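You operate a simulated robot arm through the tools that you are given. There is no shell and no other tool. Be economical: measure what you need, move in short steps, check, and stop when the job is done.

Carry out the task below with a simulated robot arm. There is one attempt and no reset: what you move stays moved.

## Task
Put the red basket in the rack and switch the tea maker off.
Fine: swing the spout back, turn both its dials to their lowest marks.

Only the result counts: the job must be done as asked and must still hold three seconds after the hand-in. Knocking over, shifting, dropping, spilling or breaking anything else fails it.

## Robot
A 6-joint arm with a two-finger parallel gripper, fixed in place. Base frame: the origin is at the foot of the arm, x ahead of it, y to its left, z up; the work surface is at about z = 0.92. Readings come in m, rad, newtons and seconds.
With the tool pointing down near the work surface it reaches from about 0.36 to 0.76 m from the base axis. Its first joint turns from -1.152 to 1.152 rad. Payload 2.45 kg.
The tool frame sits at the grasp point between the pads (the TCP): z along the fingers, y along the line on which they close. The tips reach 0.024 m beyond it. The gripper opens to 0.068 m. The fingers are 0.017 m wide and 0.01 m thick; the gripper's body (0.04 by 0.07 m) begins 0.041 m behind the TCP.
Orientation is that of the tool frame in the base frame, as a unit quaternion [x, y, z, w]. With the fingers straight down and closing along the base's y, the tool's x points along the base's -x, its y along +y and its z along -z.

## Interface
- The arm moves only by the tool apply_moves. Its argument "commands" is a list of rows, each a list of 7 numbers: the shift along the tool's x, y, z in units of 200 mm (1.0 is 200 mm), then the turn, a rotation vector about the tool's x, y, z in units of 120 degrees (1.0 is 120 degrees), then the closure in counts, from 0 (fully open) to 255 (shut). In form: [[dx, dy, dz, ax, ay, az, fingers], ...]. A call has 1 to 12 rows; each row is the pose to reach, as a shift and turn from the pose commanded when the call began, along the tool's axes at that moment. A call with a number of a shift or a turn outside -1 to 1 is refused whole. Each row takes 0.2 s and may step no farther than 0.05 m and 0.15 rad from the row before; otherwise, or with a gripper value out of range, the whole call is refused. Where a pose cannot be reached the arm comes as near as it can. A force on the tool above 40 N (or 10 N above the force at the start of the call, whichever is more), or a blocked arm, ends the call early, and 0.2 s more pass. The fingers move at their own pace (about 0.108 m/s each) and stop on an object; they squeeze with about 45 N. The grip force told is the motor's: it shows also when the fingers shut on nothing. Time passes only in rows, and 0.2 s behind the last, so rows that repeat a pose let the fingers close. It gives the time, the measured TCP pose, the force on the tool (base axes), the opening and the grip force at its end, in the units of the frame above (readings bear some noise), with the torque about the TCP (base axes, N m) and any sound that the robot's microphone picked up.
- Cameras (640 x 400 px; columns grow to the right, rows downward): "scene" is fixed at [0.1986, 0.4358, 1.4713]; the picture's right is [-0.50, -0.86, 0.00], its down [-0.44, 0.25, -0.86] and it looks along [0.75, -0.44, -0.50] (base axes); focal length 220 px, centre (320, 200). "wrist" rides on the gripper at [0.084, 0.011, -0.075] in the tool frame; the picture's right is [-0.13, 0.99, 0.00], its down [-0.60, -0.08, -0.79] and it looks along [-0.79, -0.10, 0.61] (tool axes); focal length 251 px, centre (320, 200). There is no depth. A picture from a camera that has moved, and an enlarged one, comes with that camera's place and axes in the base frame and with its lens. The place of the scene camera against the robot may be out by one fixed shift of up to 0.012 m in any direction.
- snapshot(camera): a new picture of that camera. No time passes.
- zoom(camera, box): a new picture of the part [left, top, right, bottom] of that camera's present view, enlarged. No time passes.
- finish_job(): hands the job in; it is judged then, once.

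Work in short steps. Places have to be worked out from the pictures, the camera data and where the tool is seen: move nearer, look again, correct. Check each grasp and each placing, and mend what went wrong. You have 120 turns and 68 pictures in all, those below and enlarged ones among them. Open the gripper and draw the arm clear of the work before you hand the job in, unless the task says otherwise; then end with one line.

The tools are called after ">>>" by a JSON object that holds its "method" and its "body". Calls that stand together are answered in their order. apply_moves: Moves the arm, as the interface text tells. Its arguments: {"type":"object","properties":{"commands":{"type":"array","items":{"type":"array","items":{"type":"number"}}}},"required":["commands"]} The other tools are called the same way: snapshot (camera) takes a picture; zoom (camera, box) takes an enlarged picture of a part of a camera's view; finish_job () hands the job in.

At the start:

```text
time_s: 0.0
ee_pos: [0.3606, 0.2452, 1.3767]
ee_rot: [0.0, 1.0, 0.0, 0.001]
contact_force: [0.6, -0.2, -0.2]
torque: [0.01, 0.02, 0.0]
finger_gap: 0.068
gripper_force: 0.1
```

scene: 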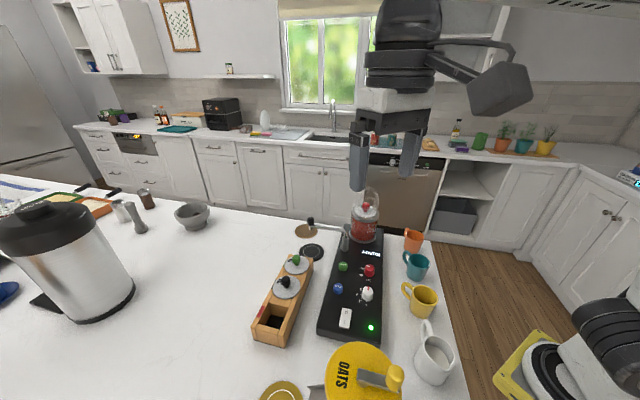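
wrist: 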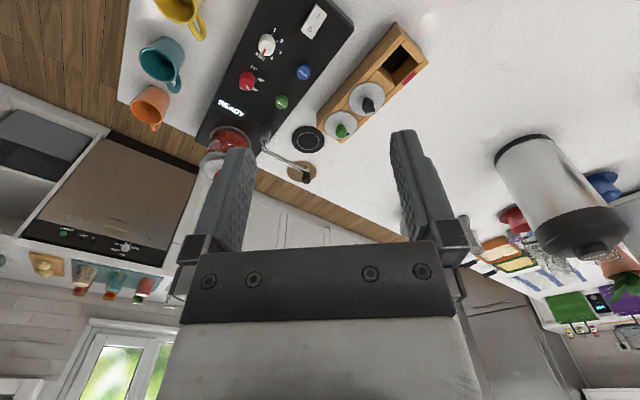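

I start with close views of the tea maker and the rack.

>>> {"method": "zoom", "body": {"camera": "scene", "box": [240, 180, 440, 350]}}

>>> {"method": "zoom", "body": {"camera": "wrist", "box": [180, 0, 440, 190]}}

```text
2.35 times, centred on (340, 265) of scene
camera zoom: at [0.1986, 0.4358, 1.4713], right [-0.5, -0.86, 0.0], down [-0.44, 0.25, -0.86], along [0.75, -0.44, -0.5], focal length 519 px, centre (273, 47)
```

zoom: 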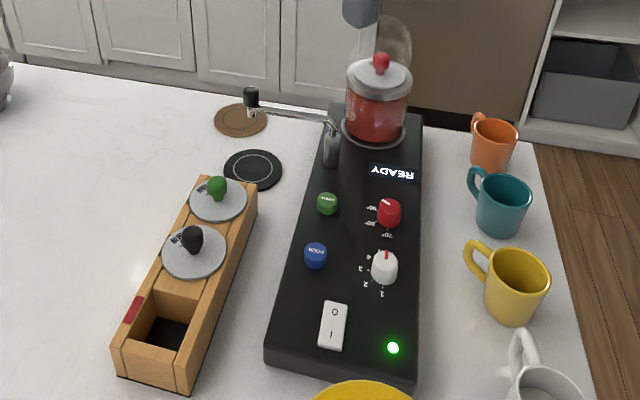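

```text
2.11 times, centred on (310, 95) of wrist
camera zoom: at [0.2755, 0.2568, 1.4525], right [0.13, 0.99, 0.0], down [0.6, -0.08, 0.79], along [0.79, -0.1, -0.61], focal length 529 px, centre (341, 421)
```

zoom: 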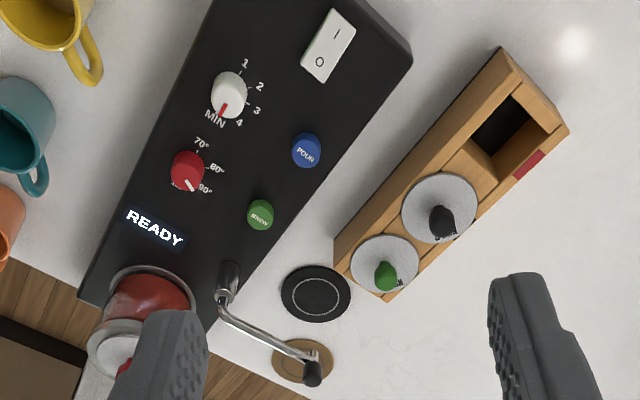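

The rack's empty slot has a red mark and the red-knobbed lid is on the pot of the tea maker. I zoom in on the pot/spout and on the dials.

>>> {"method": "zoom", "body": {"camera": "scene", "box": [290, 180, 390, 260]}}

>>> {"method": "zoom", "body": {"camera": "scene", "box": [310, 250, 400, 345]}}

```text
5.00 times, centred on (340, 220) of scene
camera zoom: at [0.1986, 0.4358, 1.4713], right [-0.5, -0.86, 0.0], down [-0.44, 0.25, -0.86], along [0.75, -0.44, -0.5], focal length 1102 px, centre (220, 100)
```

zoom: 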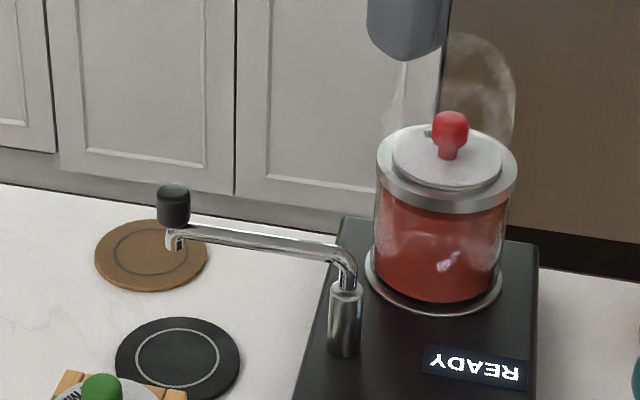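

```text
4.21 times, centred on (355, 298) of scene
camera zoom: at [0.1986, 0.4358, 1.4713], right [-0.5, -0.86, 0.0], down [-0.44, 0.25, -0.86], along [0.75, -0.44, -0.5], focal length 928 px, centre (173, -210)
```

zoom: 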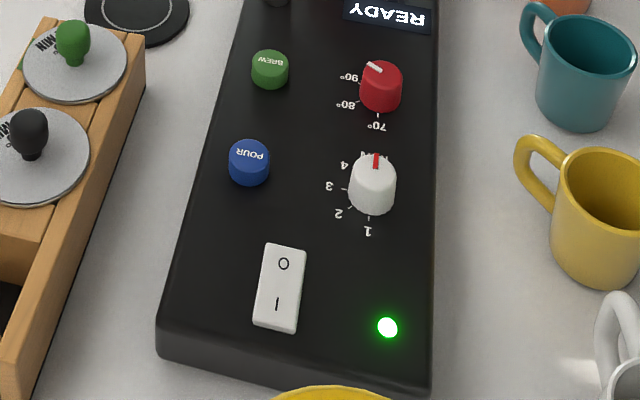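

The spout carries a black knob at its end. I move above the machine, yawed to line up with it, for a nearer look with the wrist camera.

>>> {"method": "apply_moves", "body": {"commands": [[-0.12, -0.13, 0, 0, 0, 0.07, 0], [-0.24, -0.26, 0, 0, 0, 0.14, 0], [-0.36, -0.39, 0, 0, 0, 0.21, 0], [-0.48, -0.52, 0, 0, 0, 0.28, 0], [-0.6, -0.65, 0, 0, 0, 0.342, 0]]}}

```text
time_s: 1.2
ee_pos: [0.4829, 0.1181, 1.3767]
ee_rot: [0.352, 0.936, 0.0, 0.002]
contact_force: [0.0, -0.9, 0.0]
torque: [0.01, 0.0, 0.0]
finger_gap: 0.0683
gripper_force: 0.2
```

>>> {"method": "apply_moves", "body": {"commands": [[-0.08, 0, 0.08, 0, 0.0625, 0, 0], [-0.16, 0, 0.16, 0, 0.125, 0, 0], [-0.24, 0, 0.24, 0, 0.1875, 0, 0], [-0.32, 0, 0.32, 0, 0.25, 0, 0], [-0.4, 0, 0.4, 0, 0.3125, 0, 0], [-0.48, 0, 0.48, 0, 0.375, 0, 0]]}}

>>> {"method": "snapshot", "body": {"camera": "wrist"}}

```text
time_s: 2.6
ee_pos: [0.5431, 0.0584, 1.2655]
ee_rot: [0.323, 0.865, 0.135, -0.358]
contact_force: [-0.9, -0.5, 0.4]
torque: [-0.01, -0.01, -0.01]
finger_gap: 0.0679
gripper_force: 0.0
out of reach, approached as far as the arm can: row 6
```

```text
61 pictures are left
camera wrist: at [0.5444, 0.0702, 1.3783], right [0.72, 0.69, -0.09], down [0.69, -0.71, 0.13], along [0.03, -0.16, -0.99], focal length 251 px, centre (320, 200)
```

wrist: 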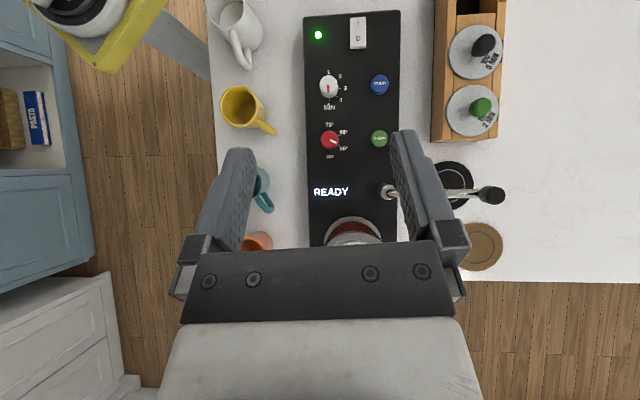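

>>> {"method": "zoom", "body": {"camera": "wrist", "box": [300, 60, 520, 200]}}

>>> {"method": "zoom", "body": {"camera": "scene", "box": [320, 200, 380, 250]}}

```text
2.86 times, centred on (410, 130) of wrist
camera zoom: at [0.5444, 0.0702, 1.3783], right [0.72, 0.69, -0.09], down [0.69, -0.71, 0.13], along [0.03, -0.16, -0.99], focal length 718 px, centre (63, 400)
```

zoom: 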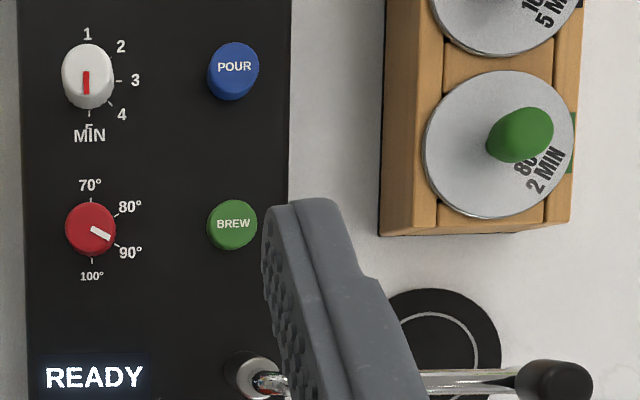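

```text
8.00 times, centred on (350, 225) of scene
camera zoom: at [0.1986, 0.4358, 1.4713], right [-0.5, -0.86, 0.0], down [-0.44, 0.25, -0.86], along [0.75, -0.44, -0.5], focal length 1764 px, centre (80, 0)
```

zoom: 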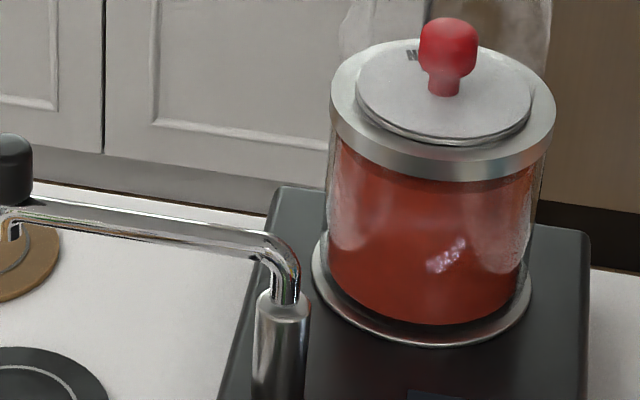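

The view from above shows: time dial pointer at 5 (marks 1–5, "MIN" is the unit), temperature dial at about 90°, spout out over the black coaster. Both dials need counterclockwise turns; I return to vertical above the white dial, at about (0.447, 0.139).

>>> {"method": "apply_moves", "body": {"commands": [[-0.008, -0.002, 0.156, 0, -0.0625, 0, 0], [-0.016, -0.004, 0.312, 0, -0.125, 0, 0], [-0.025, -0.006, 0.469, 0, -0.1875, 0, 0], [-0.033, -0.009, 0.625, 0, -0.25, 0, 0], [-0.042, -0.011, 0.782, 0, -0.3125, 0, 0], [-0.05, -0.013, 0.938, 0, -0.375, 0, 0]]}}

>>> {"method": "snapshot", "body": {"camera": "wrist"}}

```text
time_s: 4.0
ee_pos: [0.445, 0.1388, 1.1253]
ee_rot: [0.35, 0.937, 0.0, 0.001]
contact_force: [0.0, 0.3, -0.1]
torque: [-0.01, -0.01, 0.0]
finger_gap: 0.0681
gripper_force: 0.0
```

```text
58 pictures are left
camera wrist: at [0.388, 0.2026, 1.2012], right [0.75, 0.66, 0.0], down [0.4, -0.46, 0.79], along [0.53, -0.59, -0.61], focal length 251 px, centre (320, 200)
```

wrist: 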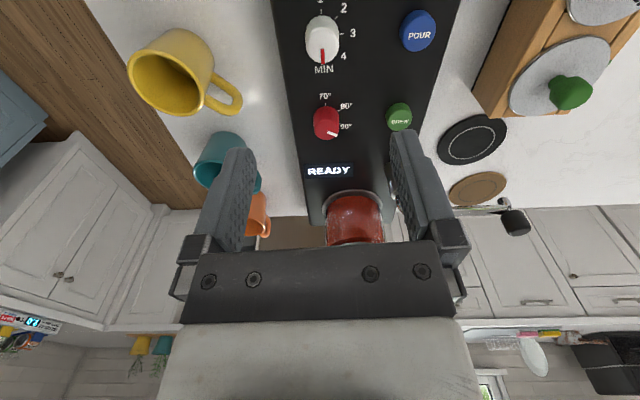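

Triangulated: white dial at about (0.441, 0.145), top z≈0.96; red dial at about (0.502, 0.085). I descend over the white dial and look again.

>>> {"method": "apply_moves", "body": {"commands": [[0.035, 0.01, 0.2, 0, 0, 0, 0], [0.035, 0.01, 0.4, 0, 0, 0, 0], [0.035, 0.01, 0.575, 0, 0, 0, 0]]}}

>>> {"method": "snapshot", "body": {"camera": "wrist"}}

>>> {"method": "zoom", "body": {"camera": "scene", "box": [300, 220, 420, 345]}}

```text
time_s: 4.8
ee_pos: [0.4395, 0.1427, 1.0098]
ee_rot: [0.351, 0.937, 0.001, 0.001]
contact_force: [0.5, -0.5, -0.4]
torque: [0.02, 0.0, -0.03]
finger_gap: 0.0678
gripper_force: 0.1
```

```text
57 pictures are left
camera wrist: at [0.383, 0.2066, 1.0855], right [0.75, 0.66, 0.0], down [0.4, -0.46, 0.79], along [0.53, -0.59, -0.61], focal length 251 px, centre (320, 200)
```

wrist: 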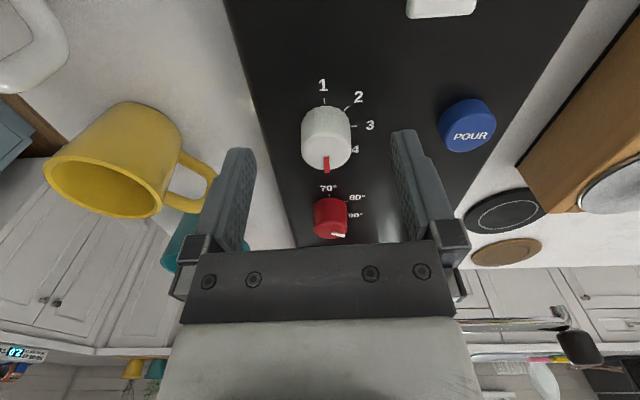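

```text
3.20 times, centred on (360, 282) of scene
camera zoom: at [0.1986, 0.4358, 1.4712], right [-0.5, -0.86, 0.0], down [-0.44, 0.25, -0.86], along [0.75, -0.44, -0.5], focal length 706 px, centre (192, -64)
```

zoom: 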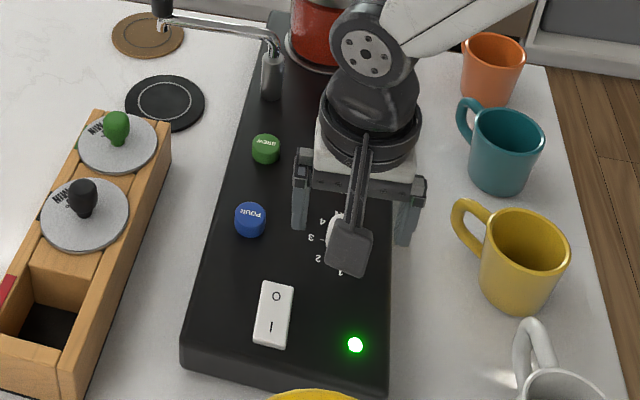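

The dial sits almost between the fingers, ~3 mm to the right; its top is at about z 0.987, panel about 0.96. I lower 20 mm and close.

>>> {"method": "apply_moves", "body": {"commands": [[-0.01, 0.017, 0.05, 0, 0, 0, 0], [-0.01, 0.017, 0.1, 0, 0, 0, 0], [-0.01, 0.017, 0.1, 0, 0, 0, 255], [-0.01, 0.017, 0.1, 0, 0, 0, 255], [-0.01, 0.017, 0.1, 0, 0, 0, 255]]}}

```text
time_s: 6.0
ee_pos: [0.4433, 0.144, 0.991]
ee_rot: [0.351, 0.936, -0.002, -0.002]
contact_force: [-11.4, -20.1, 3.4]
torque: [-0.5, 0.38, -0.01]
finger_gap: 0.0269
gripper_force: 42.4
```

Gripped (27 mm), with a side force of ~23 N toward -v; I shift the tool 2 mm that way to relieve it and look.

>>> {"method": "apply_moves", "body": {"commands": [[0, -0.012, 0, 0, 0, 0, 255], [0, -0.012, 0, 0, 0, 0, 255]]}}

```text
time_s: 6.6
ee_pos: [0.4426, 0.144, 0.9916]
ee_rot: [0.351, 0.936, -0.001, -0.001]
contact_force: [-7.1, -17.8, 0.8]
torque: [-0.14, 0.68, -0.02]
finger_gap: 0.0271
gripper_force: 42.1
```

>>> {"method": "apply_moves", "body": {"commands": [[0, -0.03, 0, 0, 0, 0, 255], [0, -0.03, 0, 0, 0, 0, 255]]}}

```text
time_s: 7.2
ee_pos: [0.4422, 0.144, 0.9909]
ee_rot: [0.351, 0.936, 0.004, 0.004]
contact_force: [10.8, 17.0, -17.1]
torque: [0.69, 0.01, 0.16]
finger_gap: 0.0269
gripper_force: 41.8
```

Overshot; half back is neutral. Then I turn 45° counterclockwise (−tool z) as a test.

>>> {"method": "apply_moves", "body": {"commands": [[0, 0.015, 0, 0, 0, 0, 255], [0, 0.015, 0, 0, 0, -0.067, 255], [0, 0.015, 0, 0, 0, -0.134, 255], [0, 0.015, 0, 0, 0, -0.2, 255], [0, 0.015, 0, 0, 0, -0.267, 255], [0, 0.015, 0, 0, 0, -0.334, 255], [0, 0.015, 0, 0, 0, -0.375, 255]]}}

>>> {"method": "snapshot", "body": {"camera": "wrist"}}

```text
time_s: 9.0
ee_pos: [0.4423, 0.1413, 0.9925]
ee_rot: [-0.036, 0.999, -0.002, 0.001]
contact_force: [-2.9, -6.6, 6.2]
torque: [-0.25, -0.25, -0.02]
finger_gap: 0.0271
gripper_force: 41.7
stopped in row 7: the force on the tool passed its limit at 41 N (the readings are from after the stop); the commanded pose is now the measured one
```

```text
55 pictures are left
camera wrist: at [0.3569, 0.1464, 1.0669], right [0.06, 1.0, 0.0], down [0.61, -0.03, 0.79], along [0.79, -0.05, -0.61], focal length 251 px, centre (320, 200)
```

wrist: 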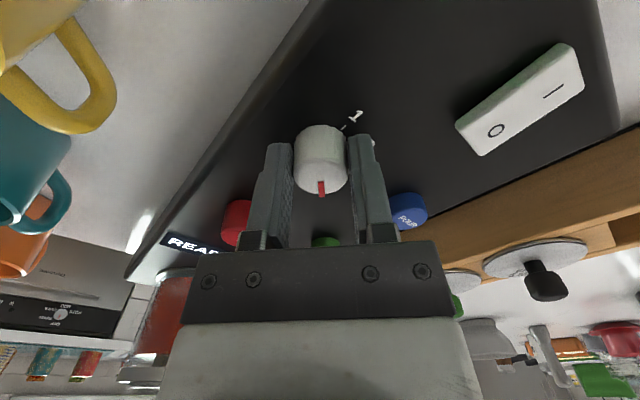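

The dial follows the grip (pointer still along the tool's −x). The commanded pose is re-zeroed; I continue turning.

>>> {"method": "apply_moves", "body": {"commands": [[0, 0, 0, 0, 0, -0.067, 255], [0, 0, 0, 0, 0, -0.134, 255], [0, 0, 0, 0, 0, -0.2, 255], [0, 0, 0, 0, 0, -0.267, 255], [0, 0, 0, 0, 0, -0.334, 255], [0, 0, 0, 0, 0, -0.375, 255]]}}

```text
time_s: 10.0
ee_pos: [0.4418, 0.1396, 0.9911]
ee_rot: [-0.317, 0.948, -0.002, -0.001]
contact_force: [2.0, -9.1, 2.3]
torque: [-0.17, -0.29, -0.01]
finger_gap: 0.0272
gripper_force: 42.5
stopped in row 5: the force on the tool passed its limit at 43 N (the readings are from after the stop); the commanded pose is now the measured one
```

From the three poses the dial axis works out to (0.445, 0.1416), 3.7 mm ahead of the TCP. Turned 78° so far. I open, recentre and rotate back for a second grip.

>>> {"method": "apply_moves", "body": {"commands": [[0, 0, 0, 0, 0, 0, 0], [0, 0, 0, 0, 0, 0, 0], [-0.0185, 0, 0, 0, 0, 0.07, 0], [-0.0185, 0, 0, 0, 0, 0.14, 0], [-0.0185, 0, 0, 0, 0, 0.21, 0], [-0.0185, 0, 0, 0, 0, 0.28, 0], [-0.0185, 0, 0, 0, 0, 0.35, 0], [-0.0185, 0, 0, 0, 0, 0.42, 0], [-0.0185, 0, 0, 0, 0, 0.49, 0], [-0.0185, 0, 0, 0, 0, 0.56, 0], [-0.0185, 0, 0, 0, 0, 0.63, 0], [-0.0185, 0, 0, 0, 0, 0.69, 0]]}}

>>> {"method": "snapshot", "body": {"camera": "wrist"}}

```text
time_s: 12.6
ee_pos: [0.4453, 0.1424, 0.9901]
ee_rot: [0.39, 0.921, -0.002, 0.001]
contact_force: [0.0, 0.0, 0.2]
torque: [0.03, -0.01, 0.01]
finger_gap: 0.0679
gripper_force: 0.0
```

```text
54 pictures are left
camera wrist: at [0.3947, 0.2105, 1.0664], right [0.8, 0.6, 0.0], down [0.36, -0.49, 0.8], along [0.47, -0.64, -0.61], focal length 251 px, centre (320, 200)
```

wrist: 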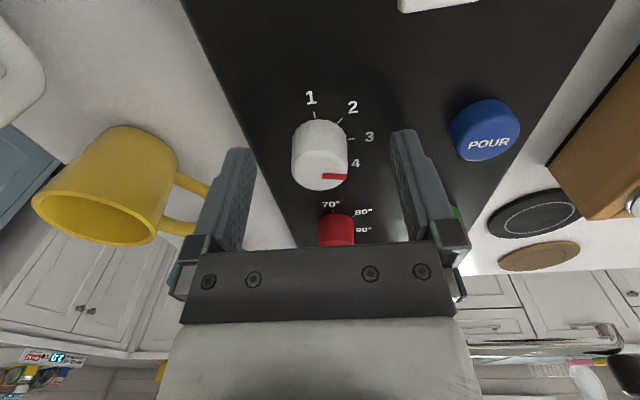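

The pointer is now at about 3, as planned. I grip again and turn on.

>>> {"method": "apply_moves", "body": {"commands": [[0, 0, 0, 0, 0, 0, 255], [0, 0, 0, 0, 0, 0, 255], [0, 0, 0, 0, 0, 0, 255], [0, 0, 0, 0, 0, -0.067, 255], [0, 0, 0, 0, 0, -0.134, 255], [0, 0, 0, 0, 0, -0.2, 255], [0, 0, 0, 0, 0, -0.267, 255], [0, 0, 0, 0, 0, -0.334, 255], [0, 0, 0, 0, 0, -0.4, 255], [0, 0, 0, 0, 0, -0.467, 255]]}}

```text
time_s: 14.8
ee_pos: [0.4451, 0.1398, 0.991]
ee_rot: [-0.09, 0.996, -0.002, 0.0]
contact_force: [6.0, -24.0, -7.0]
torque: [-0.35, -0.89, 0.0]
finger_gap: 0.0266
gripper_force: 41.8
```

>>> {"method": "apply_moves", "body": {"commands": [[0, -0.014, 0, 0, 0, 0, 255], [0, -0.014, 0, 0, 0, -0.067, 255], [0, -0.014, 0, 0, 0, -0.134, 255], [0, -0.014, 0, 0, 0, -0.2, 255], [0, -0.014, 0, 0, 0, -0.267, 255], [0, -0.014, 0, 0, 0, -0.334, 255], [0, -0.014, 0, 0, 0, -0.38, 255], [0, -0.014, 0, 0, 0, -0.38, 255]]}}

>>> {"method": "snapshot", "body": {"camera": "wrist"}}

```text
time_s: 16.6
ee_pos: [0.4459, 0.1408, 0.9916]
ee_rot: [-0.469, 0.883, -0.001, -0.002]
contact_force: [-19.7, 29.7, 1.0]
torque: [0.77, 0.46, 0.06]
finger_gap: 0.0266
gripper_force: 41.7
```

```text
53 pictures are left
camera wrist: at [0.3888, 0.0776, 1.067], right [-0.75, 0.66, 0.0], down [0.4, 0.46, 0.79], along [0.53, 0.59, -0.61], focal length 251 px, centre (320, 200)
```

wrist: 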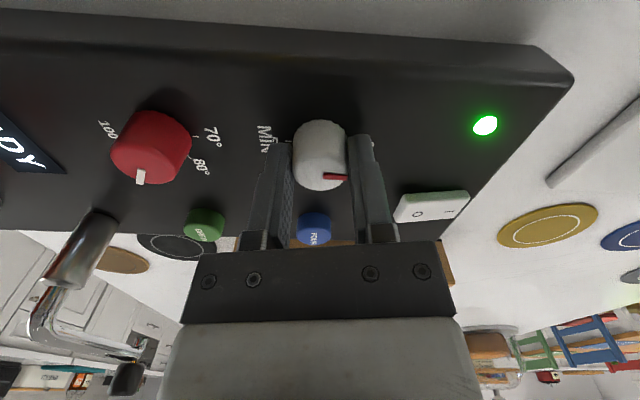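

Total turn 180°. I open, rise and check the dial.

>>> {"method": "apply_moves", "body": {"commands": [[0, 0, 0, 0, 0, 0, 0], [0, 0, 0, 0, 0, 0, 0], [0, 0, -0.2, 0, 0, 0, 0], [0, 0, -0.4, 0, 0, 0, 0], [0, 0, -0.4, 0, 0, 0.07, 0], [0, 0, -0.4, 0, 0, 0.14, 0], [0, 0, -0.4, 0, 0, 0.21, 0], [0, 0, -0.4, 0, 0, 0.28, 0], [0, 0, -0.4, 0, 0, 0.35, 0], [0, 0, -0.4, 0, 0, 0.42, 0], [0, 0, -0.4, 0, 0, 0.49, 0], [0, 0, -0.4, 0, 0, 0.56, 0]]}}

>>> {"method": "snapshot", "body": {"camera": "wrist"}}

```text
time_s: 19.2
ee_pos: [0.4468, 0.1407, 1.0714]
ee_rot: [0.101, 0.995, -0.002, 0.0]
contact_force: [0.7, -0.4, -0.1]
torque: [-0.02, 0.01, 0.0]
finger_gap: 0.0679
gripper_force: 0.1
```

```text
52 pictures are left
camera wrist: at [0.3656, 0.1675, 1.1473], right [0.33, 0.95, 0.0], down [0.58, -0.19, 0.79], along [0.75, -0.26, -0.61], focal length 251 px, centre (320, 200)
```

wrist: 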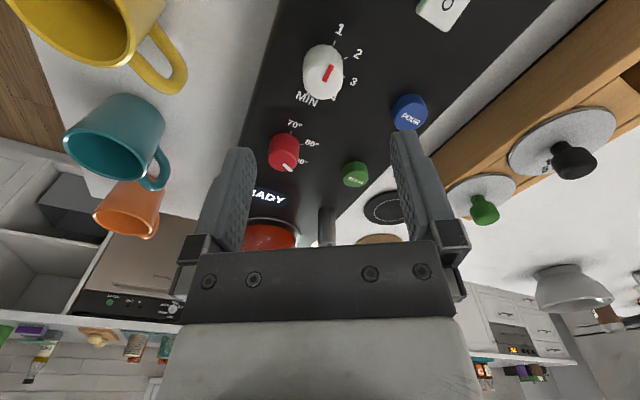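

The pointer looks to be at 1. Next: over the red dial at about (0.505, 0.081) with yaw ~60°.

>>> {"method": "apply_moves", "body": {"commands": [[-0.07, -0.047, 0, 0, 0, 0.07, 0], [-0.14, -0.094, 0, 0, 0, 0.14, 0], [-0.21, -0.14, 0, 0, 0, 0.21, 0], [-0.28, -0.187, 0, 0, 0, 0.28, 0], [-0.345, -0.234, 0, 0, 0, 0.35, 0], [-0.345, -0.234, 0, 0, 0, 0.4, 0], [-0.345, -0.234, 0.2, 0, 0, 0.4, 0], [-0.345, -0.234, 0.3, 0, 0, 0.4, 0]]}}

>>> {"method": "snapshot", "body": {"camera": "wrist"}}

```text
time_s: 21.0
ee_pos: [0.5059, 0.0786, 1.0102]
ee_rot: [0.496, 0.869, -0.002, 0.001]
contact_force: [-0.6, -0.2, -0.1]
torque: [0.0, -0.01, 0.01]
finger_gap: 0.0681
gripper_force: 0.0
```

```text
51 pictures are left
camera wrist: at [0.4722, 0.157, 1.0858], right [0.92, 0.39, 0.0], down [0.24, -0.56, 0.8], along [0.31, -0.73, -0.61], focal length 251 px, centre (320, 200)
```

wrist: 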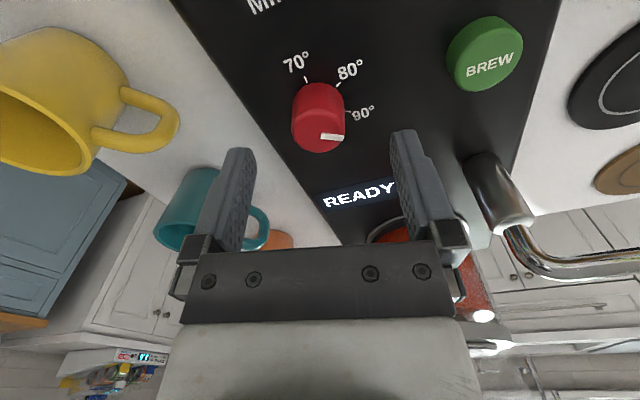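

The red dial's axis is ~8 mm behind the TCP; I correct, lower to z 0.99 and close.

>>> {"method": "apply_moves", "body": {"commands": [[0.04, 0, 0, 0, 0, 0, 0], [0.04, 0, 0.05, 0, 0, 0, 0], [0.04, 0, 0.1, 0, 0, 0, 0], [0.04, 0, 0.1, 0, 0, 0, 255], [0.04, 0, 0.1, 0, 0, 0, 255], [0.04, 0, 0.1, 0, 0, 0, 255]]}}

>>> {"method": "snapshot", "body": {"camera": "wrist"}}

```text
time_s: 22.4
ee_pos: [0.5008, 0.0857, 0.9906]
ee_rot: [0.495, 0.869, -0.003, 0.001]
contact_force: [-5.4, -4.0, 3.5]
torque: [-0.18, 0.07, -0.03]
finger_gap: 0.0264
gripper_force: 42.0
```

```text
50 pictures are left
camera wrist: at [0.4677, 0.1649, 1.0656], right [0.92, 0.39, 0.0], down [0.24, -0.56, 0.8], along [0.31, -0.73, -0.61], focal length 251 px, centre (320, 200)
```

wrist: 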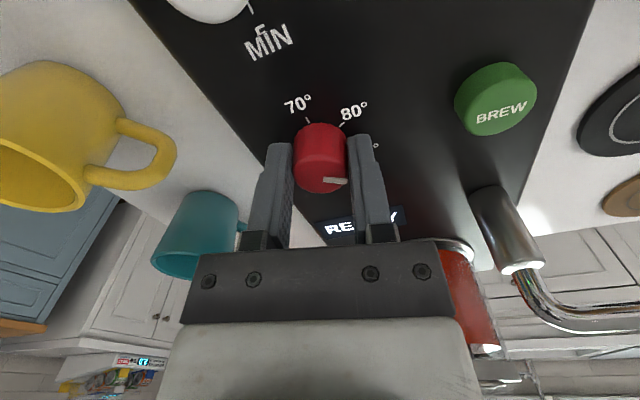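

Well centred. Turn 60° counterclockwise.

>>> {"method": "apply_moves", "body": {"commands": [[0, 0, 0, 0, 0, -0.067, 255], [0, 0, 0, 0, 0, -0.134, 255], [0, 0, 0, 0, 0, -0.2, 255], [0, 0, 0, 0, 0, -0.267, 255], [0, 0, 0, 0, 0, -0.334, 255], [0, 0, 0, 0, 0, -0.4, 255], [0, 0, 0, 0, 0, -0.467, 255], [0, 0, 0, 0, 0, -0.5, 255]]}}

```text
time_s: 24.2
ee_pos: [0.5006, 0.0843, 0.9901]
ee_rot: [0.001, 1.0, -0.004, -0.001]
contact_force: [3.5, -7.0, -3.0]
torque: [-0.25, 0.07, -0.01]
finger_gap: 0.0266
gripper_force: 42.0
stopped in row 8: the force on the tool passed its limit at 42 N (the readings are from after the stop); the commanded pose is now the measured one
```

>>> {"method": "apply_moves", "body": {"commands": [[0, 0, 0, 0, 0, -0.067, 255], [0, 0, 0, 0, 0, -0.134, 255], [0, 0, 0, 0, 0, -0.2, 255], [0, 0, 0, 0, 0, -0.267, 255], [0, 0, 0, 0, 0, -0.334, 255], [0, 0, 0, 0, 0, -0.4, 255], [0, 0, 0, 0, 0, -0.467, 255], [0, 0, 0, 0, 0, -0.5, 255]]}}

>>> {"method": "snapshot", "body": {"camera": "wrist"}}

```text
time_s: 26.0
ee_pos: [0.5011, 0.0844, 0.9905]
ee_rot: [-0.499, 0.867, -0.003, -0.004]
contact_force: [3.3, -37.3, 5.9]
torque: [-0.52, -0.37, -0.14]
finger_gap: 0.0267
gripper_force: 41.3
```

```text
49 pictures are left
camera wrist: at [0.4496, 0.017, 1.0668], right [-0.79, 0.61, 0.0], down [0.37, 0.49, 0.79], along [0.48, 0.62, -0.62], focal length 251 px, centre (320, 200)
```

wrist: 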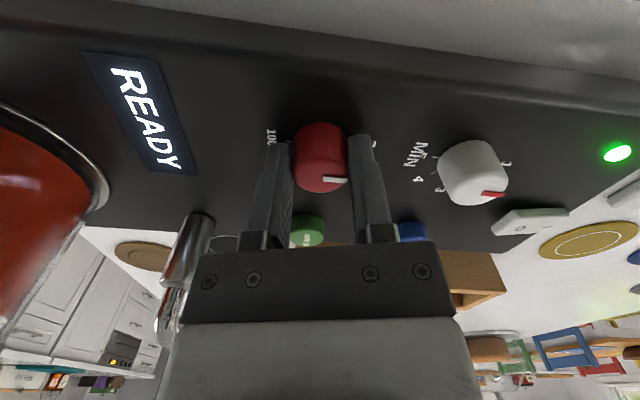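

I release, rise and tilt for a view from above to verify both dials.

>>> {"method": "apply_moves", "body": {"commands": [[0, 0, 0, 0, 0, 0, 0], [0, 0, 0, 0, 0, 0, 0], [0, 0, -0.2, 0, 0, 0, 0], [0, 0, -0.4, 0, 0, 0, 0], [0, 0, -0.6, 0, 0.0625, 0, 0], [0, 0, -0.7, 0, 0.125, 0, 0], [0, 0, -0.7, 0, 0.1875, 0, 0], [0, 0, -0.7, 0, 0.25, 0, 0], [0, 0, -0.7, 0, 0.3125, 0, 0], [0, 0, -0.7, 0, 0.375, 0, 0]]}}

>>> {"method": "snapshot", "body": {"camera": "wrist"}}

```text
time_s: 28.2
ee_pos: [0.5, 0.0872, 1.1303]
ee_rot: [-0.459, 0.799, -0.195, -0.336]
contact_force: [-0.3, -0.1, -0.7]
torque: [-0.02, 0.05, -0.04]
finger_gap: 0.0682
gripper_force: 0.1
```

```text
48 pictures are left
camera wrist: at [0.4881, 0.0883, 1.2436], right [-0.81, 0.58, -0.09], down [0.56, 0.82, 0.12], along [0.15, 0.05, -0.99], focal length 251 px, centre (320, 200)
```

wrist: 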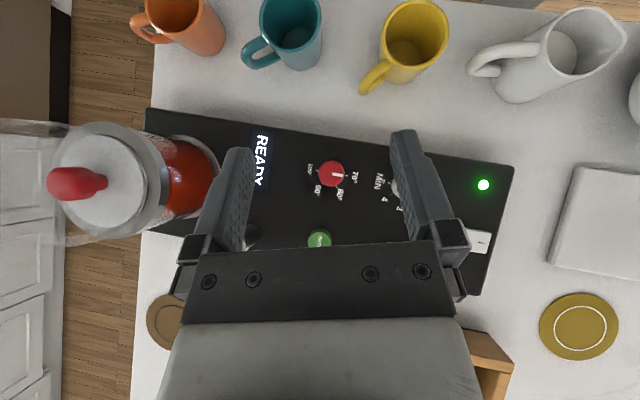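

>>> {"method": "zoom", "body": {"camera": "wrist", "box": [290, 145, 410, 220]}}

>>> {"method": "zoom", "body": {"camera": "scene", "box": [320, 250, 400, 310]}}

```text
5.33 times, centred on (350, 182) of wrist
camera zoom: at [0.4881, 0.0883, 1.2436], right [-0.81, 0.58, -0.09], down [0.56, 0.82, 0.12], along [0.15, 0.05, -0.99], focal length 1341 px, centre (160, 293)
```

zoom: 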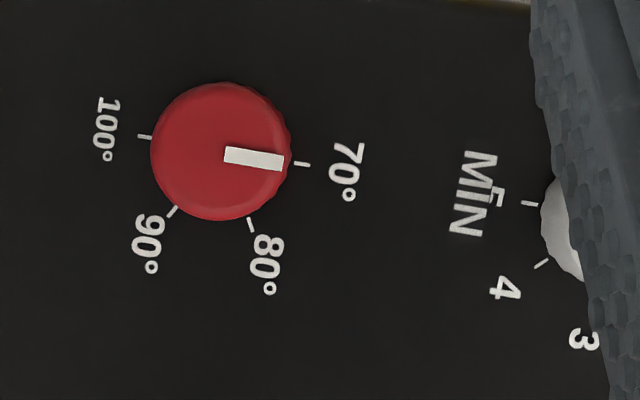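

```text
6.67 times, centred on (360, 280) of scene
camera zoom: at [0.1986, 0.4358, 1.4712], right [-0.5, -0.86, 0.0], down [-0.44, 0.25, -0.86], along [0.75, -0.44, -0.5], focal length 1470 px, centre (53, -333)
```

zoom: 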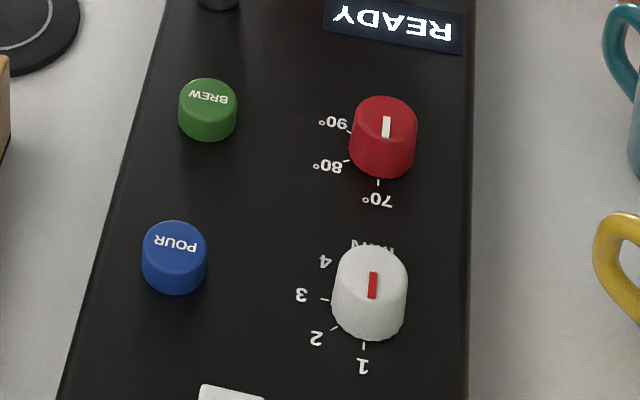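

Both dials are right (70° and 1). Next is the basket with the red knob, at roughly (0.67, -0.02), knob top z≈1.08. I return to vertical, higher up.

>>> {"method": "apply_moves", "body": {"commands": [[0.08, 0, -0.08, 0, -0.0625, 0, 0], [0.16, 0, -0.16, 0, -0.125, 0, 0], [0.24, 0, -0.24, 0, -0.1875, 0, 0], [0.32, 0, -0.32, 0, -0.25, 0, 0], [0.4, 0, -0.4, 0, -0.3125, 0, 0], [0.44, 0, -0.44, 0, -0.375, 0, 0]]}}

```text
time_s: 29.6
ee_pos: [0.5014, 0.0878, 1.2554]
ee_rot: [-0.499, 0.866, -0.002, -0.002]
contact_force: [-0.6, -0.1, 0.0]
torque: [0.04, 0.01, 0.0]
finger_gap: 0.0682
gripper_force: 0.0
```

>>> {"method": "apply_moves", "body": {"commands": [[0.015, -0.043, 0.02, 0, 0, 0.067, 0], [0.03, -0.086, 0.04, 0, 0, 0.134, 0], [0.045, -0.13, 0.07, 0, 0, 0.2, 0], [0.06, -0.17, 0.1, 0, 0, 0.267, 0], [0.075, -0.213, 0.13, 0, 0, 0.334, 0], [0.09, -0.256, 0.16, 0, 0, 0.4, 0], [0.105, -0.3, 0.19, 0, 0, 0.467, 0], [0.12, -0.34, 0.22, 0, 0, 0.534, 0], [0.135, -0.383, 0.25, 0, 0, 0.6, 0], [0.147, -0.426, 0.27, 0, 0, 0.667, 0]]}}

>>> {"method": "snapshot", "body": {"camera": "wrist"}}

```text
time_s: 31.8
ee_pos: [0.5585, 0.0176, 1.201]
ee_rot: [0.176, 0.984, -0.004, -0.001]
contact_force: [-1.2, -0.4, 0.6]
torque: [0.0, -0.04, -0.02]
finger_gap: 0.0681
gripper_force: 0.0
```

```text
45 pictures are left
camera wrist: at [0.4845, 0.0585, 1.2761], right [0.46, 0.89, -0.01], down [0.54, -0.28, 0.79], along [0.7, -0.37, -0.61], focal length 251 px, centre (320, 200)
```

wrist: 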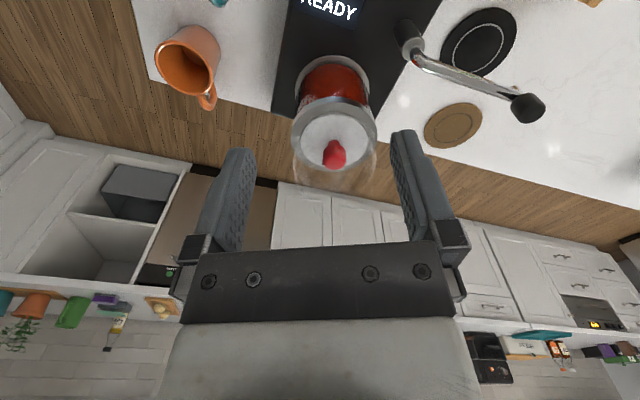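

>>> {"method": "zoom", "body": {"camera": "wrist", "box": [270, 0, 550, 180]}}

```text
2.22 times, centred on (410, 90) of wrist
camera zoom: at [0.4845, 0.0585, 1.2761], right [0.46, 0.89, -0.01], down [0.54, -0.28, 0.79], along [0.7, -0.37, -0.61], focal length 559 px, centre (120, 444)
```

zoom: 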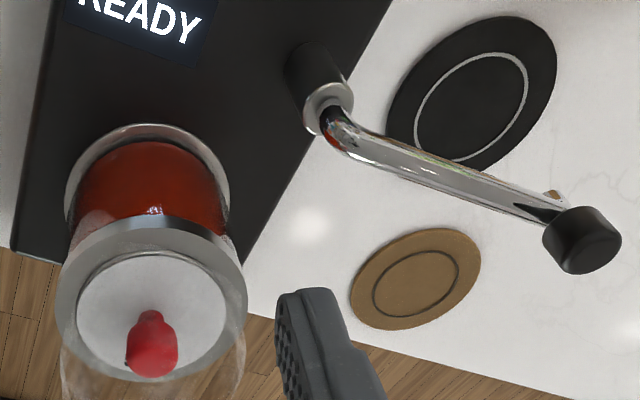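

Pot axis computes to (0.643, -0.0085), lid z≈1.063, knob top ≈1.098; spout post (0.613, 0.091). I move above the red knob and look again.

>>> {"method": "apply_moves", "body": {"commands": [[-0.15, 0.008, 0, 0, 0, 0, 0], [-0.3, 0.016, 0, 0, 0, 0, 0], [-0.44, 0.025, 0.06, 0, 0, 0, 0], [-0.44, 0.025, 0.255, 0, 0, 0, 0]]}}

>>> {"method": "snapshot", "body": {"camera": "wrist"}}

```text
time_s: 32.8
ee_pos: [0.6454, -0.0043, 1.1547]
ee_rot: [0.175, 0.984, -0.003, -0.001]
contact_force: [-0.2, 0.9, -0.5]
torque: [-0.02, -0.01, 0.01]
finger_gap: 0.0679
gripper_force: 0.0
```

```text
43 pictures are left
camera wrist: at [0.5688, 0.0339, 1.2293], right [0.46, 0.89, -0.01], down [0.54, -0.28, 0.79], along [0.7, -0.37, -0.61], focal length 251 px, centre (320, 200)
```

wrist: 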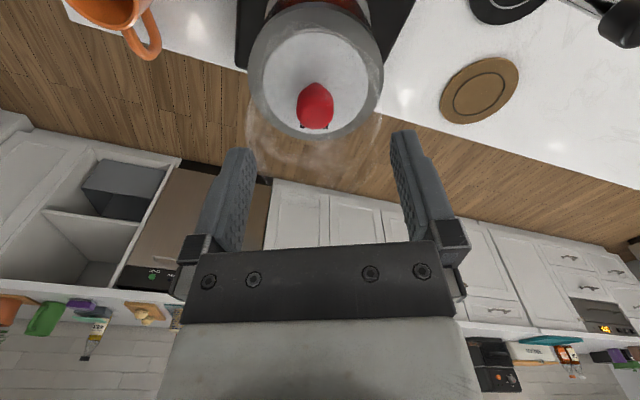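

The knob is nearly under the TCP (~2 mm off sideways). I descend to z 1.10 and check before closing.

>>> {"method": "apply_moves", "body": {"commands": [[0, -0.01, 0.1, 0, 0, 0, 0], [0, -0.01, 0.2, 0, 0, 0, 0], [0, -0.01, 0.255, 0, 0, 0, 0]]}}

>>> {"method": "snapshot", "body": {"camera": "wrist"}}

>>> {"method": "zoom", "body": {"camera": "scene", "box": [310, 160, 420, 260]}}

```text
time_s: 33.6
ee_pos: [0.6422, -0.0101, 1.0993]
ee_rot: [0.175, 0.985, -0.004, 0.0]
contact_force: [0.0, 0.6, 0.3]
torque: [0.0, 0.03, 0.0]
finger_gap: 0.0682
gripper_force: 0.1
```

```text
42 pictures are left
camera wrist: at [0.567, 0.0301, 1.1747], right [0.46, 0.89, -0.01], down [0.54, -0.28, 0.79], along [0.7, -0.37, -0.61], focal length 251 px, centre (320, 200)
```

wrist: 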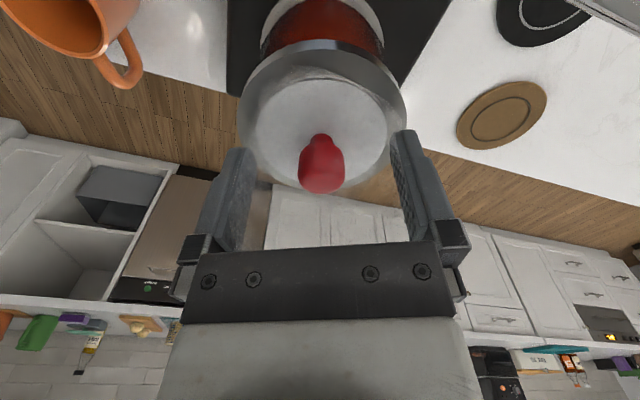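

```text
4.00 times, centred on (365, 210) of scene
camera zoom: at [0.1986, 0.4358, 1.4713], right [-0.5, -0.86, 0.0], down [-0.44, 0.25, -0.86], along [0.75, -0.44, -0.5], focal length 882 px, centre (140, 160)
```

zoom: 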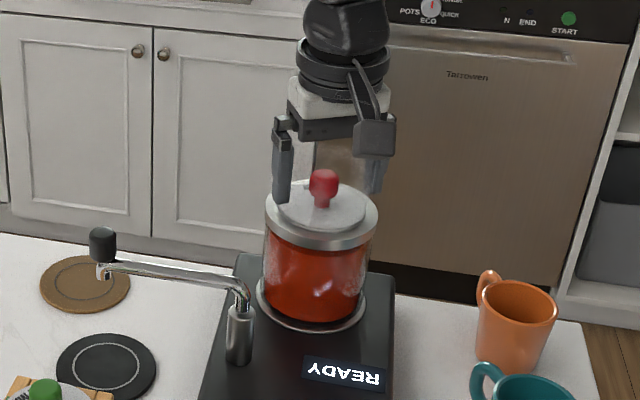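

Knob centred between the fingers. Lower 11 mm and close.

>>> {"method": "apply_moves", "body": {"commands": [[0, 0, 0.055, 0, 0, 0, 0], [0, 0, 0.055, 0, 0, 0, 255], [0, 0, 0.055, 0, 0, 0, 255], [0, 0, 0.055, 0, 0, 0, 255]]}}

```text
time_s: 34.6
ee_pos: [0.6431, -0.0098, 1.089]
ee_rot: [0.175, 0.984, -0.003, -0.001]
contact_force: [0.4, 0.5, 0.8]
torque: [0.01, -0.01, 0.01]
finger_gap: 0.0222
gripper_force: 39.1
```

Clean grip (22 mm, no side force). Lift straight up 5 cm and look.

>>> {"method": "apply_moves", "body": {"commands": [[0, 0, -0.06, 0, 0, 0, 255], [0, 0, -0.12, 0, 0, 0, 255], [0, 0, -0.18, 0, 0, 0, 255], [0, 0, -0.25, 0, 0, 0, 255]]}}

>>> {"method": "zoom", "body": {"camera": "scene", "box": [300, 140, 420, 260]}}

```text
time_s: 35.6
ee_pos: [0.6428, -0.0082, 1.1387]
ee_rot: [0.175, 0.984, -0.004, -0.001]
contact_force: [0.3, 0.5, -0.2]
torque: [-0.01, 0.0, -0.03]
finger_gap: 0.0001
gripper_force: 23.9
```

```text
3.33 times, centred on (360, 200) of scene
camera zoom: at [0.1986, 0.4358, 1.4713], right [-0.5, -0.86, 0.0], down [-0.44, 0.25, -0.86], along [0.75, -0.44, -0.5], focal length 735 px, centre (187, 200)
```

zoom: 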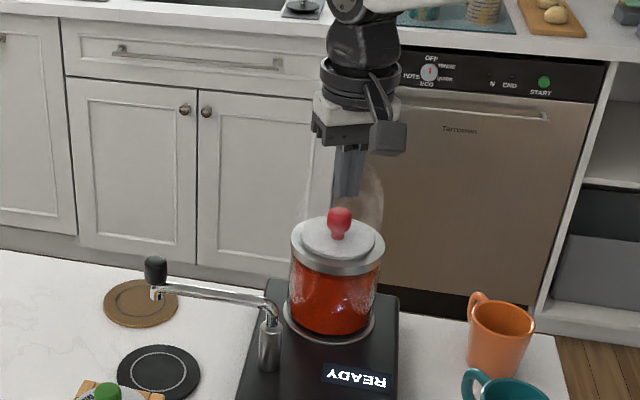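

The grip slid off the rounded knob; the basket is still in place. I open and go lower, in small steps, watching for contact with the lid.

>>> {"method": "apply_moves", "body": {"commands": [[0, 0, 0, 0, 0, 0, 0], [0, 0, 0, 0, 0, 0, 0], [0, 0, 0, 0, 0, 0, 0], [0, 0, 0.15, 0, 0, 0, 0], [0, 0, 0.25, 0, 0, 0, 0], [0, 0, 0.29, 0, 0, 0, 0]]}}

>>> {"method": "zoom", "body": {"camera": "scene", "box": [320, 170, 400, 240]}}

>>> {"method": "snapshot", "body": {"camera": "wrist"}}

```text
time_s: 37.0
ee_pos: [0.6433, -0.0106, 1.0862]
ee_rot: [0.174, 0.985, -0.003, 0.004]
contact_force: [-10.6, -0.5, 33.4]
torque: [0.44, 0.02, 0.15]
finger_gap: 0.0669
gripper_force: 0.0
```

```text
5.71 times, centred on (360, 205) of scene
camera zoom: at [0.1975, 0.4358, 1.4714], right [-0.5, -0.86, 0.0], down [-0.44, 0.25, -0.86], along [0.75, -0.44, -0.5], focal length 1260 px, centre (91, 171)
```

zoom: 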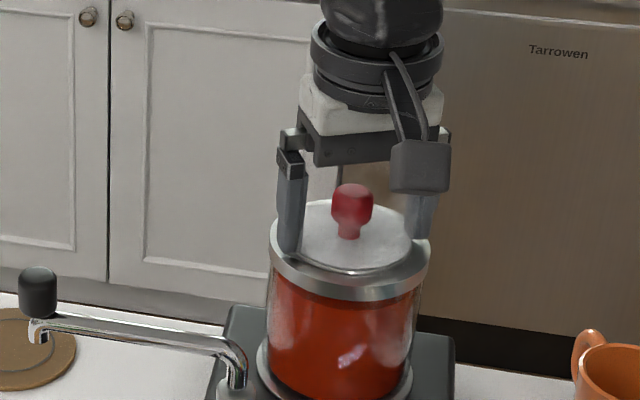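

```text
38 pictures are left
camera wrist: at [0.5676, 0.03, 1.1605], right [0.46, 0.89, 0.0], down [0.54, -0.28, 0.8], along [0.71, -0.37, -0.6], focal length 251 px, centre (320, 200)
```

wrist: 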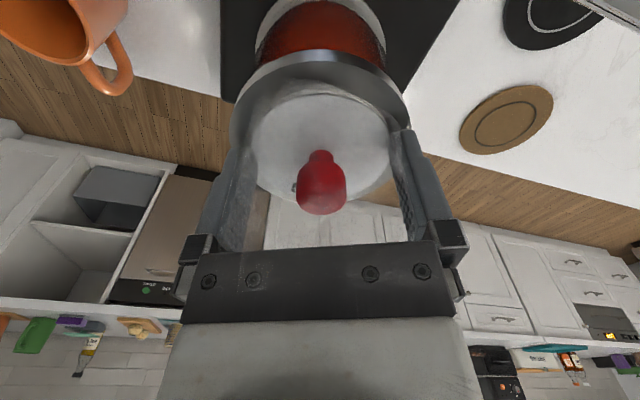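

The open fingertips rest on the pot's rim (33 N). I lift 8 mm, close partway to clear the rim, then lower inside it onto the lid disc.

>>> {"method": "apply_moves", "body": {"commands": [[0, 0, -0.06, 0, 0, 0, 0], [0, 0, -0.06, 0, 0, 0, 120], [0, 0, -0.06, 0, 0, 0, 120], [0, 0, -0.04, 0, 0, 0, 120], [0, 0, -0.02, 0, 0, 0, 120]]}}

```text
time_s: 38.2
ee_pos: [0.6433, -0.0084, 1.0865]
ee_rot: [0.174, 0.985, -0.003, 0.001]
contact_force: [-3.1, 1.1, 9.8]
torque: [0.19, 0.01, 0.04]
finger_gap: 0.0357
gripper_force: 0.1
```

Contact with the disc at TCP 1.0865, so that is the lowest grip. I close here and lift by just 1 cm, slowly, reading the force.

>>> {"method": "apply_moves", "body": {"commands": [[0, 0, -0.005, 0, 0, 0, 255], [0, 0, -0.005, 0, 0, 0, 255], [0, 0, -0.005, 0, 0, 0, 255]]}}

>>> {"method": "apply_moves", "body": {"commands": [[0, 0, -0.01, 0, 0, 0, 255], [0, 0, -0.02, 0, 0, 0, 255], [0, 0, -0.02, 0, 0, 0, 255]]}}

```text
time_s: 39.0
ee_pos: [0.643, -0.0077, 1.0852]
ee_rot: [0.176, 0.984, -0.005, 0.001]
contact_force: [7.3, 0.7, 10.9]
torque: [0.2, 0.02, -0.14]
finger_gap: 0.0221
gripper_force: 38.3
```

```text
time_s: 39.8
ee_pos: [0.6434, -0.0103, 1.0882]
ee_rot: [0.175, 0.985, -0.004, -0.003]
contact_force: [0.0, 0.1, 0.1]
torque: [0.01, -0.03, 0.0]
finger_gap: 0.0218
gripper_force: 38.2
```

>>> {"method": "apply_moves", "body": {"commands": [[0, 0, -0.01, 0, 0, 0, 255], [0, 0, -0.02, 0, 0, 0, 255], [0, 0, -0.03, 0, 0, 0, 255], [0, 0, -0.04, 0, 0, 0, 255]]}}

>>> {"method": "zoom", "body": {"camera": "scene", "box": [320, 170, 400, 240]}}

```text
time_s: 40.8
ee_pos: [0.6432, -0.0092, 1.0968]
ee_rot: [0.176, 0.984, -0.004, -0.001]
contact_force: [0.1, -0.5, -0.9]
torque: [-0.01, 0.02, -0.05]
finger_gap: 0.0221
gripper_force: 38.8
```

```text
5.71 times, centred on (360, 205) of scene
camera zoom: at [0.1986, 0.4358, 1.4713], right [-0.5, -0.86, 0.0], down [-0.44, 0.25, -0.86], along [0.75, -0.44, -0.5], focal length 1260 px, centre (91, 171)
```

zoom: 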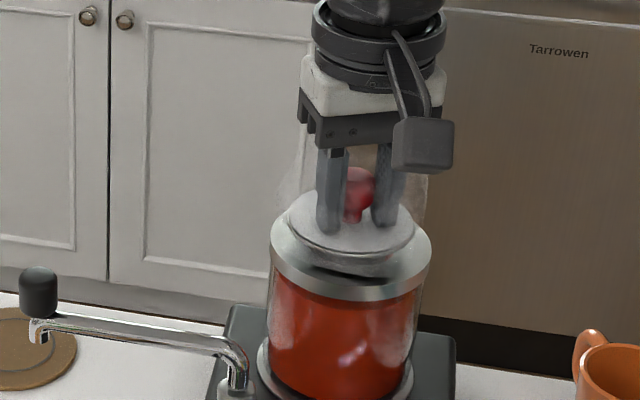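

The lid is rising with the gripper. Continue slowly.

>>> {"method": "apply_moves", "body": {"commands": [[0, 0, -0.02, 0, 0, 0, 255], [0, 0, -0.04, 0, 0, 0, 255], [0, 0, -0.06, 0, 0, 0, 255], [0, 0, -0.08, 0, 0, 0, 255], [0, 0, -0.1, 0, 0, 0, 255], [0, 0, -0.12, 0, 0, 0, 255], [0, 0, -0.14, 0, 0, 0, 255], [0, 0, -0.16, 0, 0, 0, 255], [0, 0, -0.18, 0, 0, 0, 255], [0, 0, -0.2, 0, 0, 0, 255]]}}

>>> {"method": "zoom", "body": {"camera": "scene", "box": [300, 140, 420, 260]}}

```text
time_s: 43.0
ee_pos: [0.6424, -0.0089, 1.1375]
ee_rot: [0.175, 0.985, -0.004, -0.001]
contact_force: [-0.1, -0.6, -0.4]
torque: [-0.01, 0.0, 0.04]
finger_gap: 0.022
gripper_force: 39.3
```

```text
3.33 times, centred on (360, 200) of scene
camera zoom: at [0.1986, 0.4358, 1.4713], right [-0.5, -0.86, 0.0], down [-0.44, 0.25, -0.86], along [0.75, -0.44, -0.5], focal length 735 px, centre (187, 200)
```

zoom: 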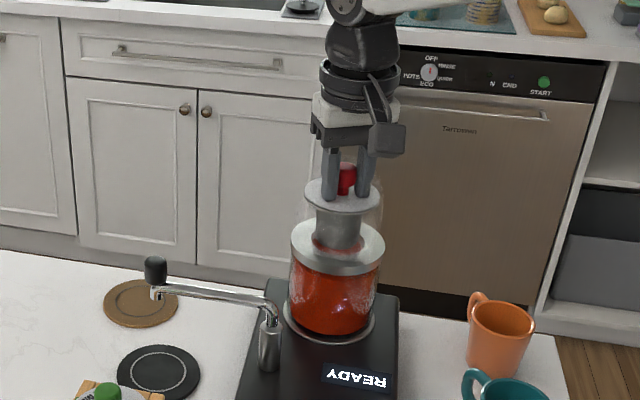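

The basket is coming out. Raise another 9 cm slowly.

>>> {"method": "apply_moves", "body": {"commands": [[0, 0, -0.035, 0, 0, 0, 255], [0, 0, -0.07, 0, 0, 0, 255], [0, 0, -0.105, 0, 0, 0, 255], [0, 0, -0.14, 0, 0, 0, 255], [0, 0, -0.175, 0, 0, 0, 255], [0, 0, -0.21, 0, 0, 0, 255], [0, 0, -0.25, 0, 0, 0, 255], [0, 0, -0.29, 0, 0, 0, 255], [0, 0, -0.33, 0, 0, 0, 255], [0, 0, -0.37, 0, 0, 0, 255], [0, 0, -0.41, 0, 0, 0, 255], [0, 0, -0.45, 0, 0, 0, 255]]}}

>>> {"method": "snapshot", "body": {"camera": "scene"}}

```text
time_s: 45.6
ee_pos: [0.6433, -0.0088, 1.2274]
ee_rot: [0.175, 0.985, -0.002, -0.001]
contact_force: [0.6, -0.8, -0.2]
torque: [-0.03, -0.02, 0.01]
finger_gap: 0.0218
gripper_force: 39.1
```

```text
35 pictures are left
```

scene: 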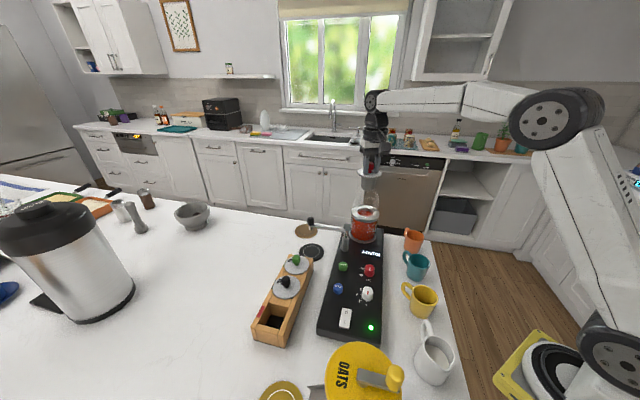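

The basket is free. I carry it, high, toward a viewpoint near the rack (empty slot estimated at about (0.50, 0.365)).

>>> {"method": "apply_moves", "body": {"commands": [[0.116, 0.05, 0, 0, 0, 0, 255], [0.232, 0.1, 0, 0, 0, 0, 255], [0.348, 0.15, 0, 0, 0, 0, 255], [0.464, 0.2, 0, 0, 0, 0, 255], [0.58, 0.25, 0, 0, 0, 0, 255], [0.7, 0.3, 0, 0, 0, 0, 255]]}}

>>> {"method": "apply_moves", "body": {"commands": [[0.116, 0.05, 0, 0, 0, -0.03, 255], [0.232, 0.1, 0, 0, 0, -0.06, 255], [0.348, 0.15, 0, 0, 0, -0.09, 255], [0.464, 0.2, 0, 0, 0, -0.12, 255], [0.58, 0.25, 0, 0, 0, -0.15, 255], [0.7, 0.3, 0, 0, 0, -0.169, 255]]}}

>>> {"method": "snapshot", "body": {"camera": "wrist"}}

```text
time_s: 47.0
ee_pos: [0.5324, 0.0963, 1.2265]
ee_rot: [0.175, 0.984, -0.004, -0.001]
contact_force: [-0.1, -0.1, 0.1]
torque: [0.0, 0.0, -0.02]
finger_gap: 0.0216
gripper_force: 39.0
```

```text
time_s: 48.4
ee_pos: [0.4218, 0.2019, 1.226]
ee_rot: [-0.002, 1.0, -0.004, -0.002]
contact_force: [0.0, -0.8, -0.2]
torque: [0.01, -0.01, 0.01]
finger_gap: 0.0219
gripper_force: 38.8
```

```text
34 pictures are left
camera wrist: at [0.3383, 0.213, 1.3027], right [0.13, 0.99, -0.01], down [0.61, -0.07, 0.79], along [0.78, -0.1, -0.61], focal length 251 px, centre (320, 200)
```

wrist: 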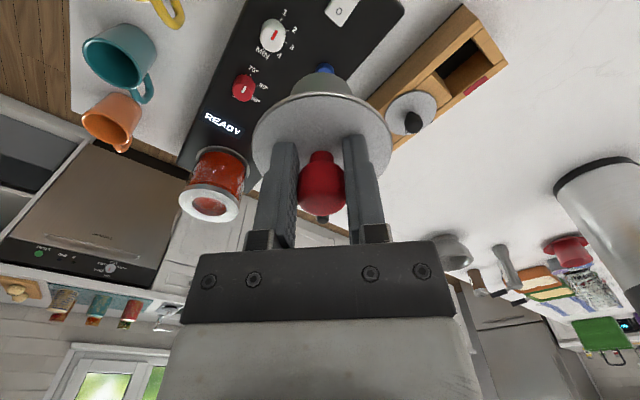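

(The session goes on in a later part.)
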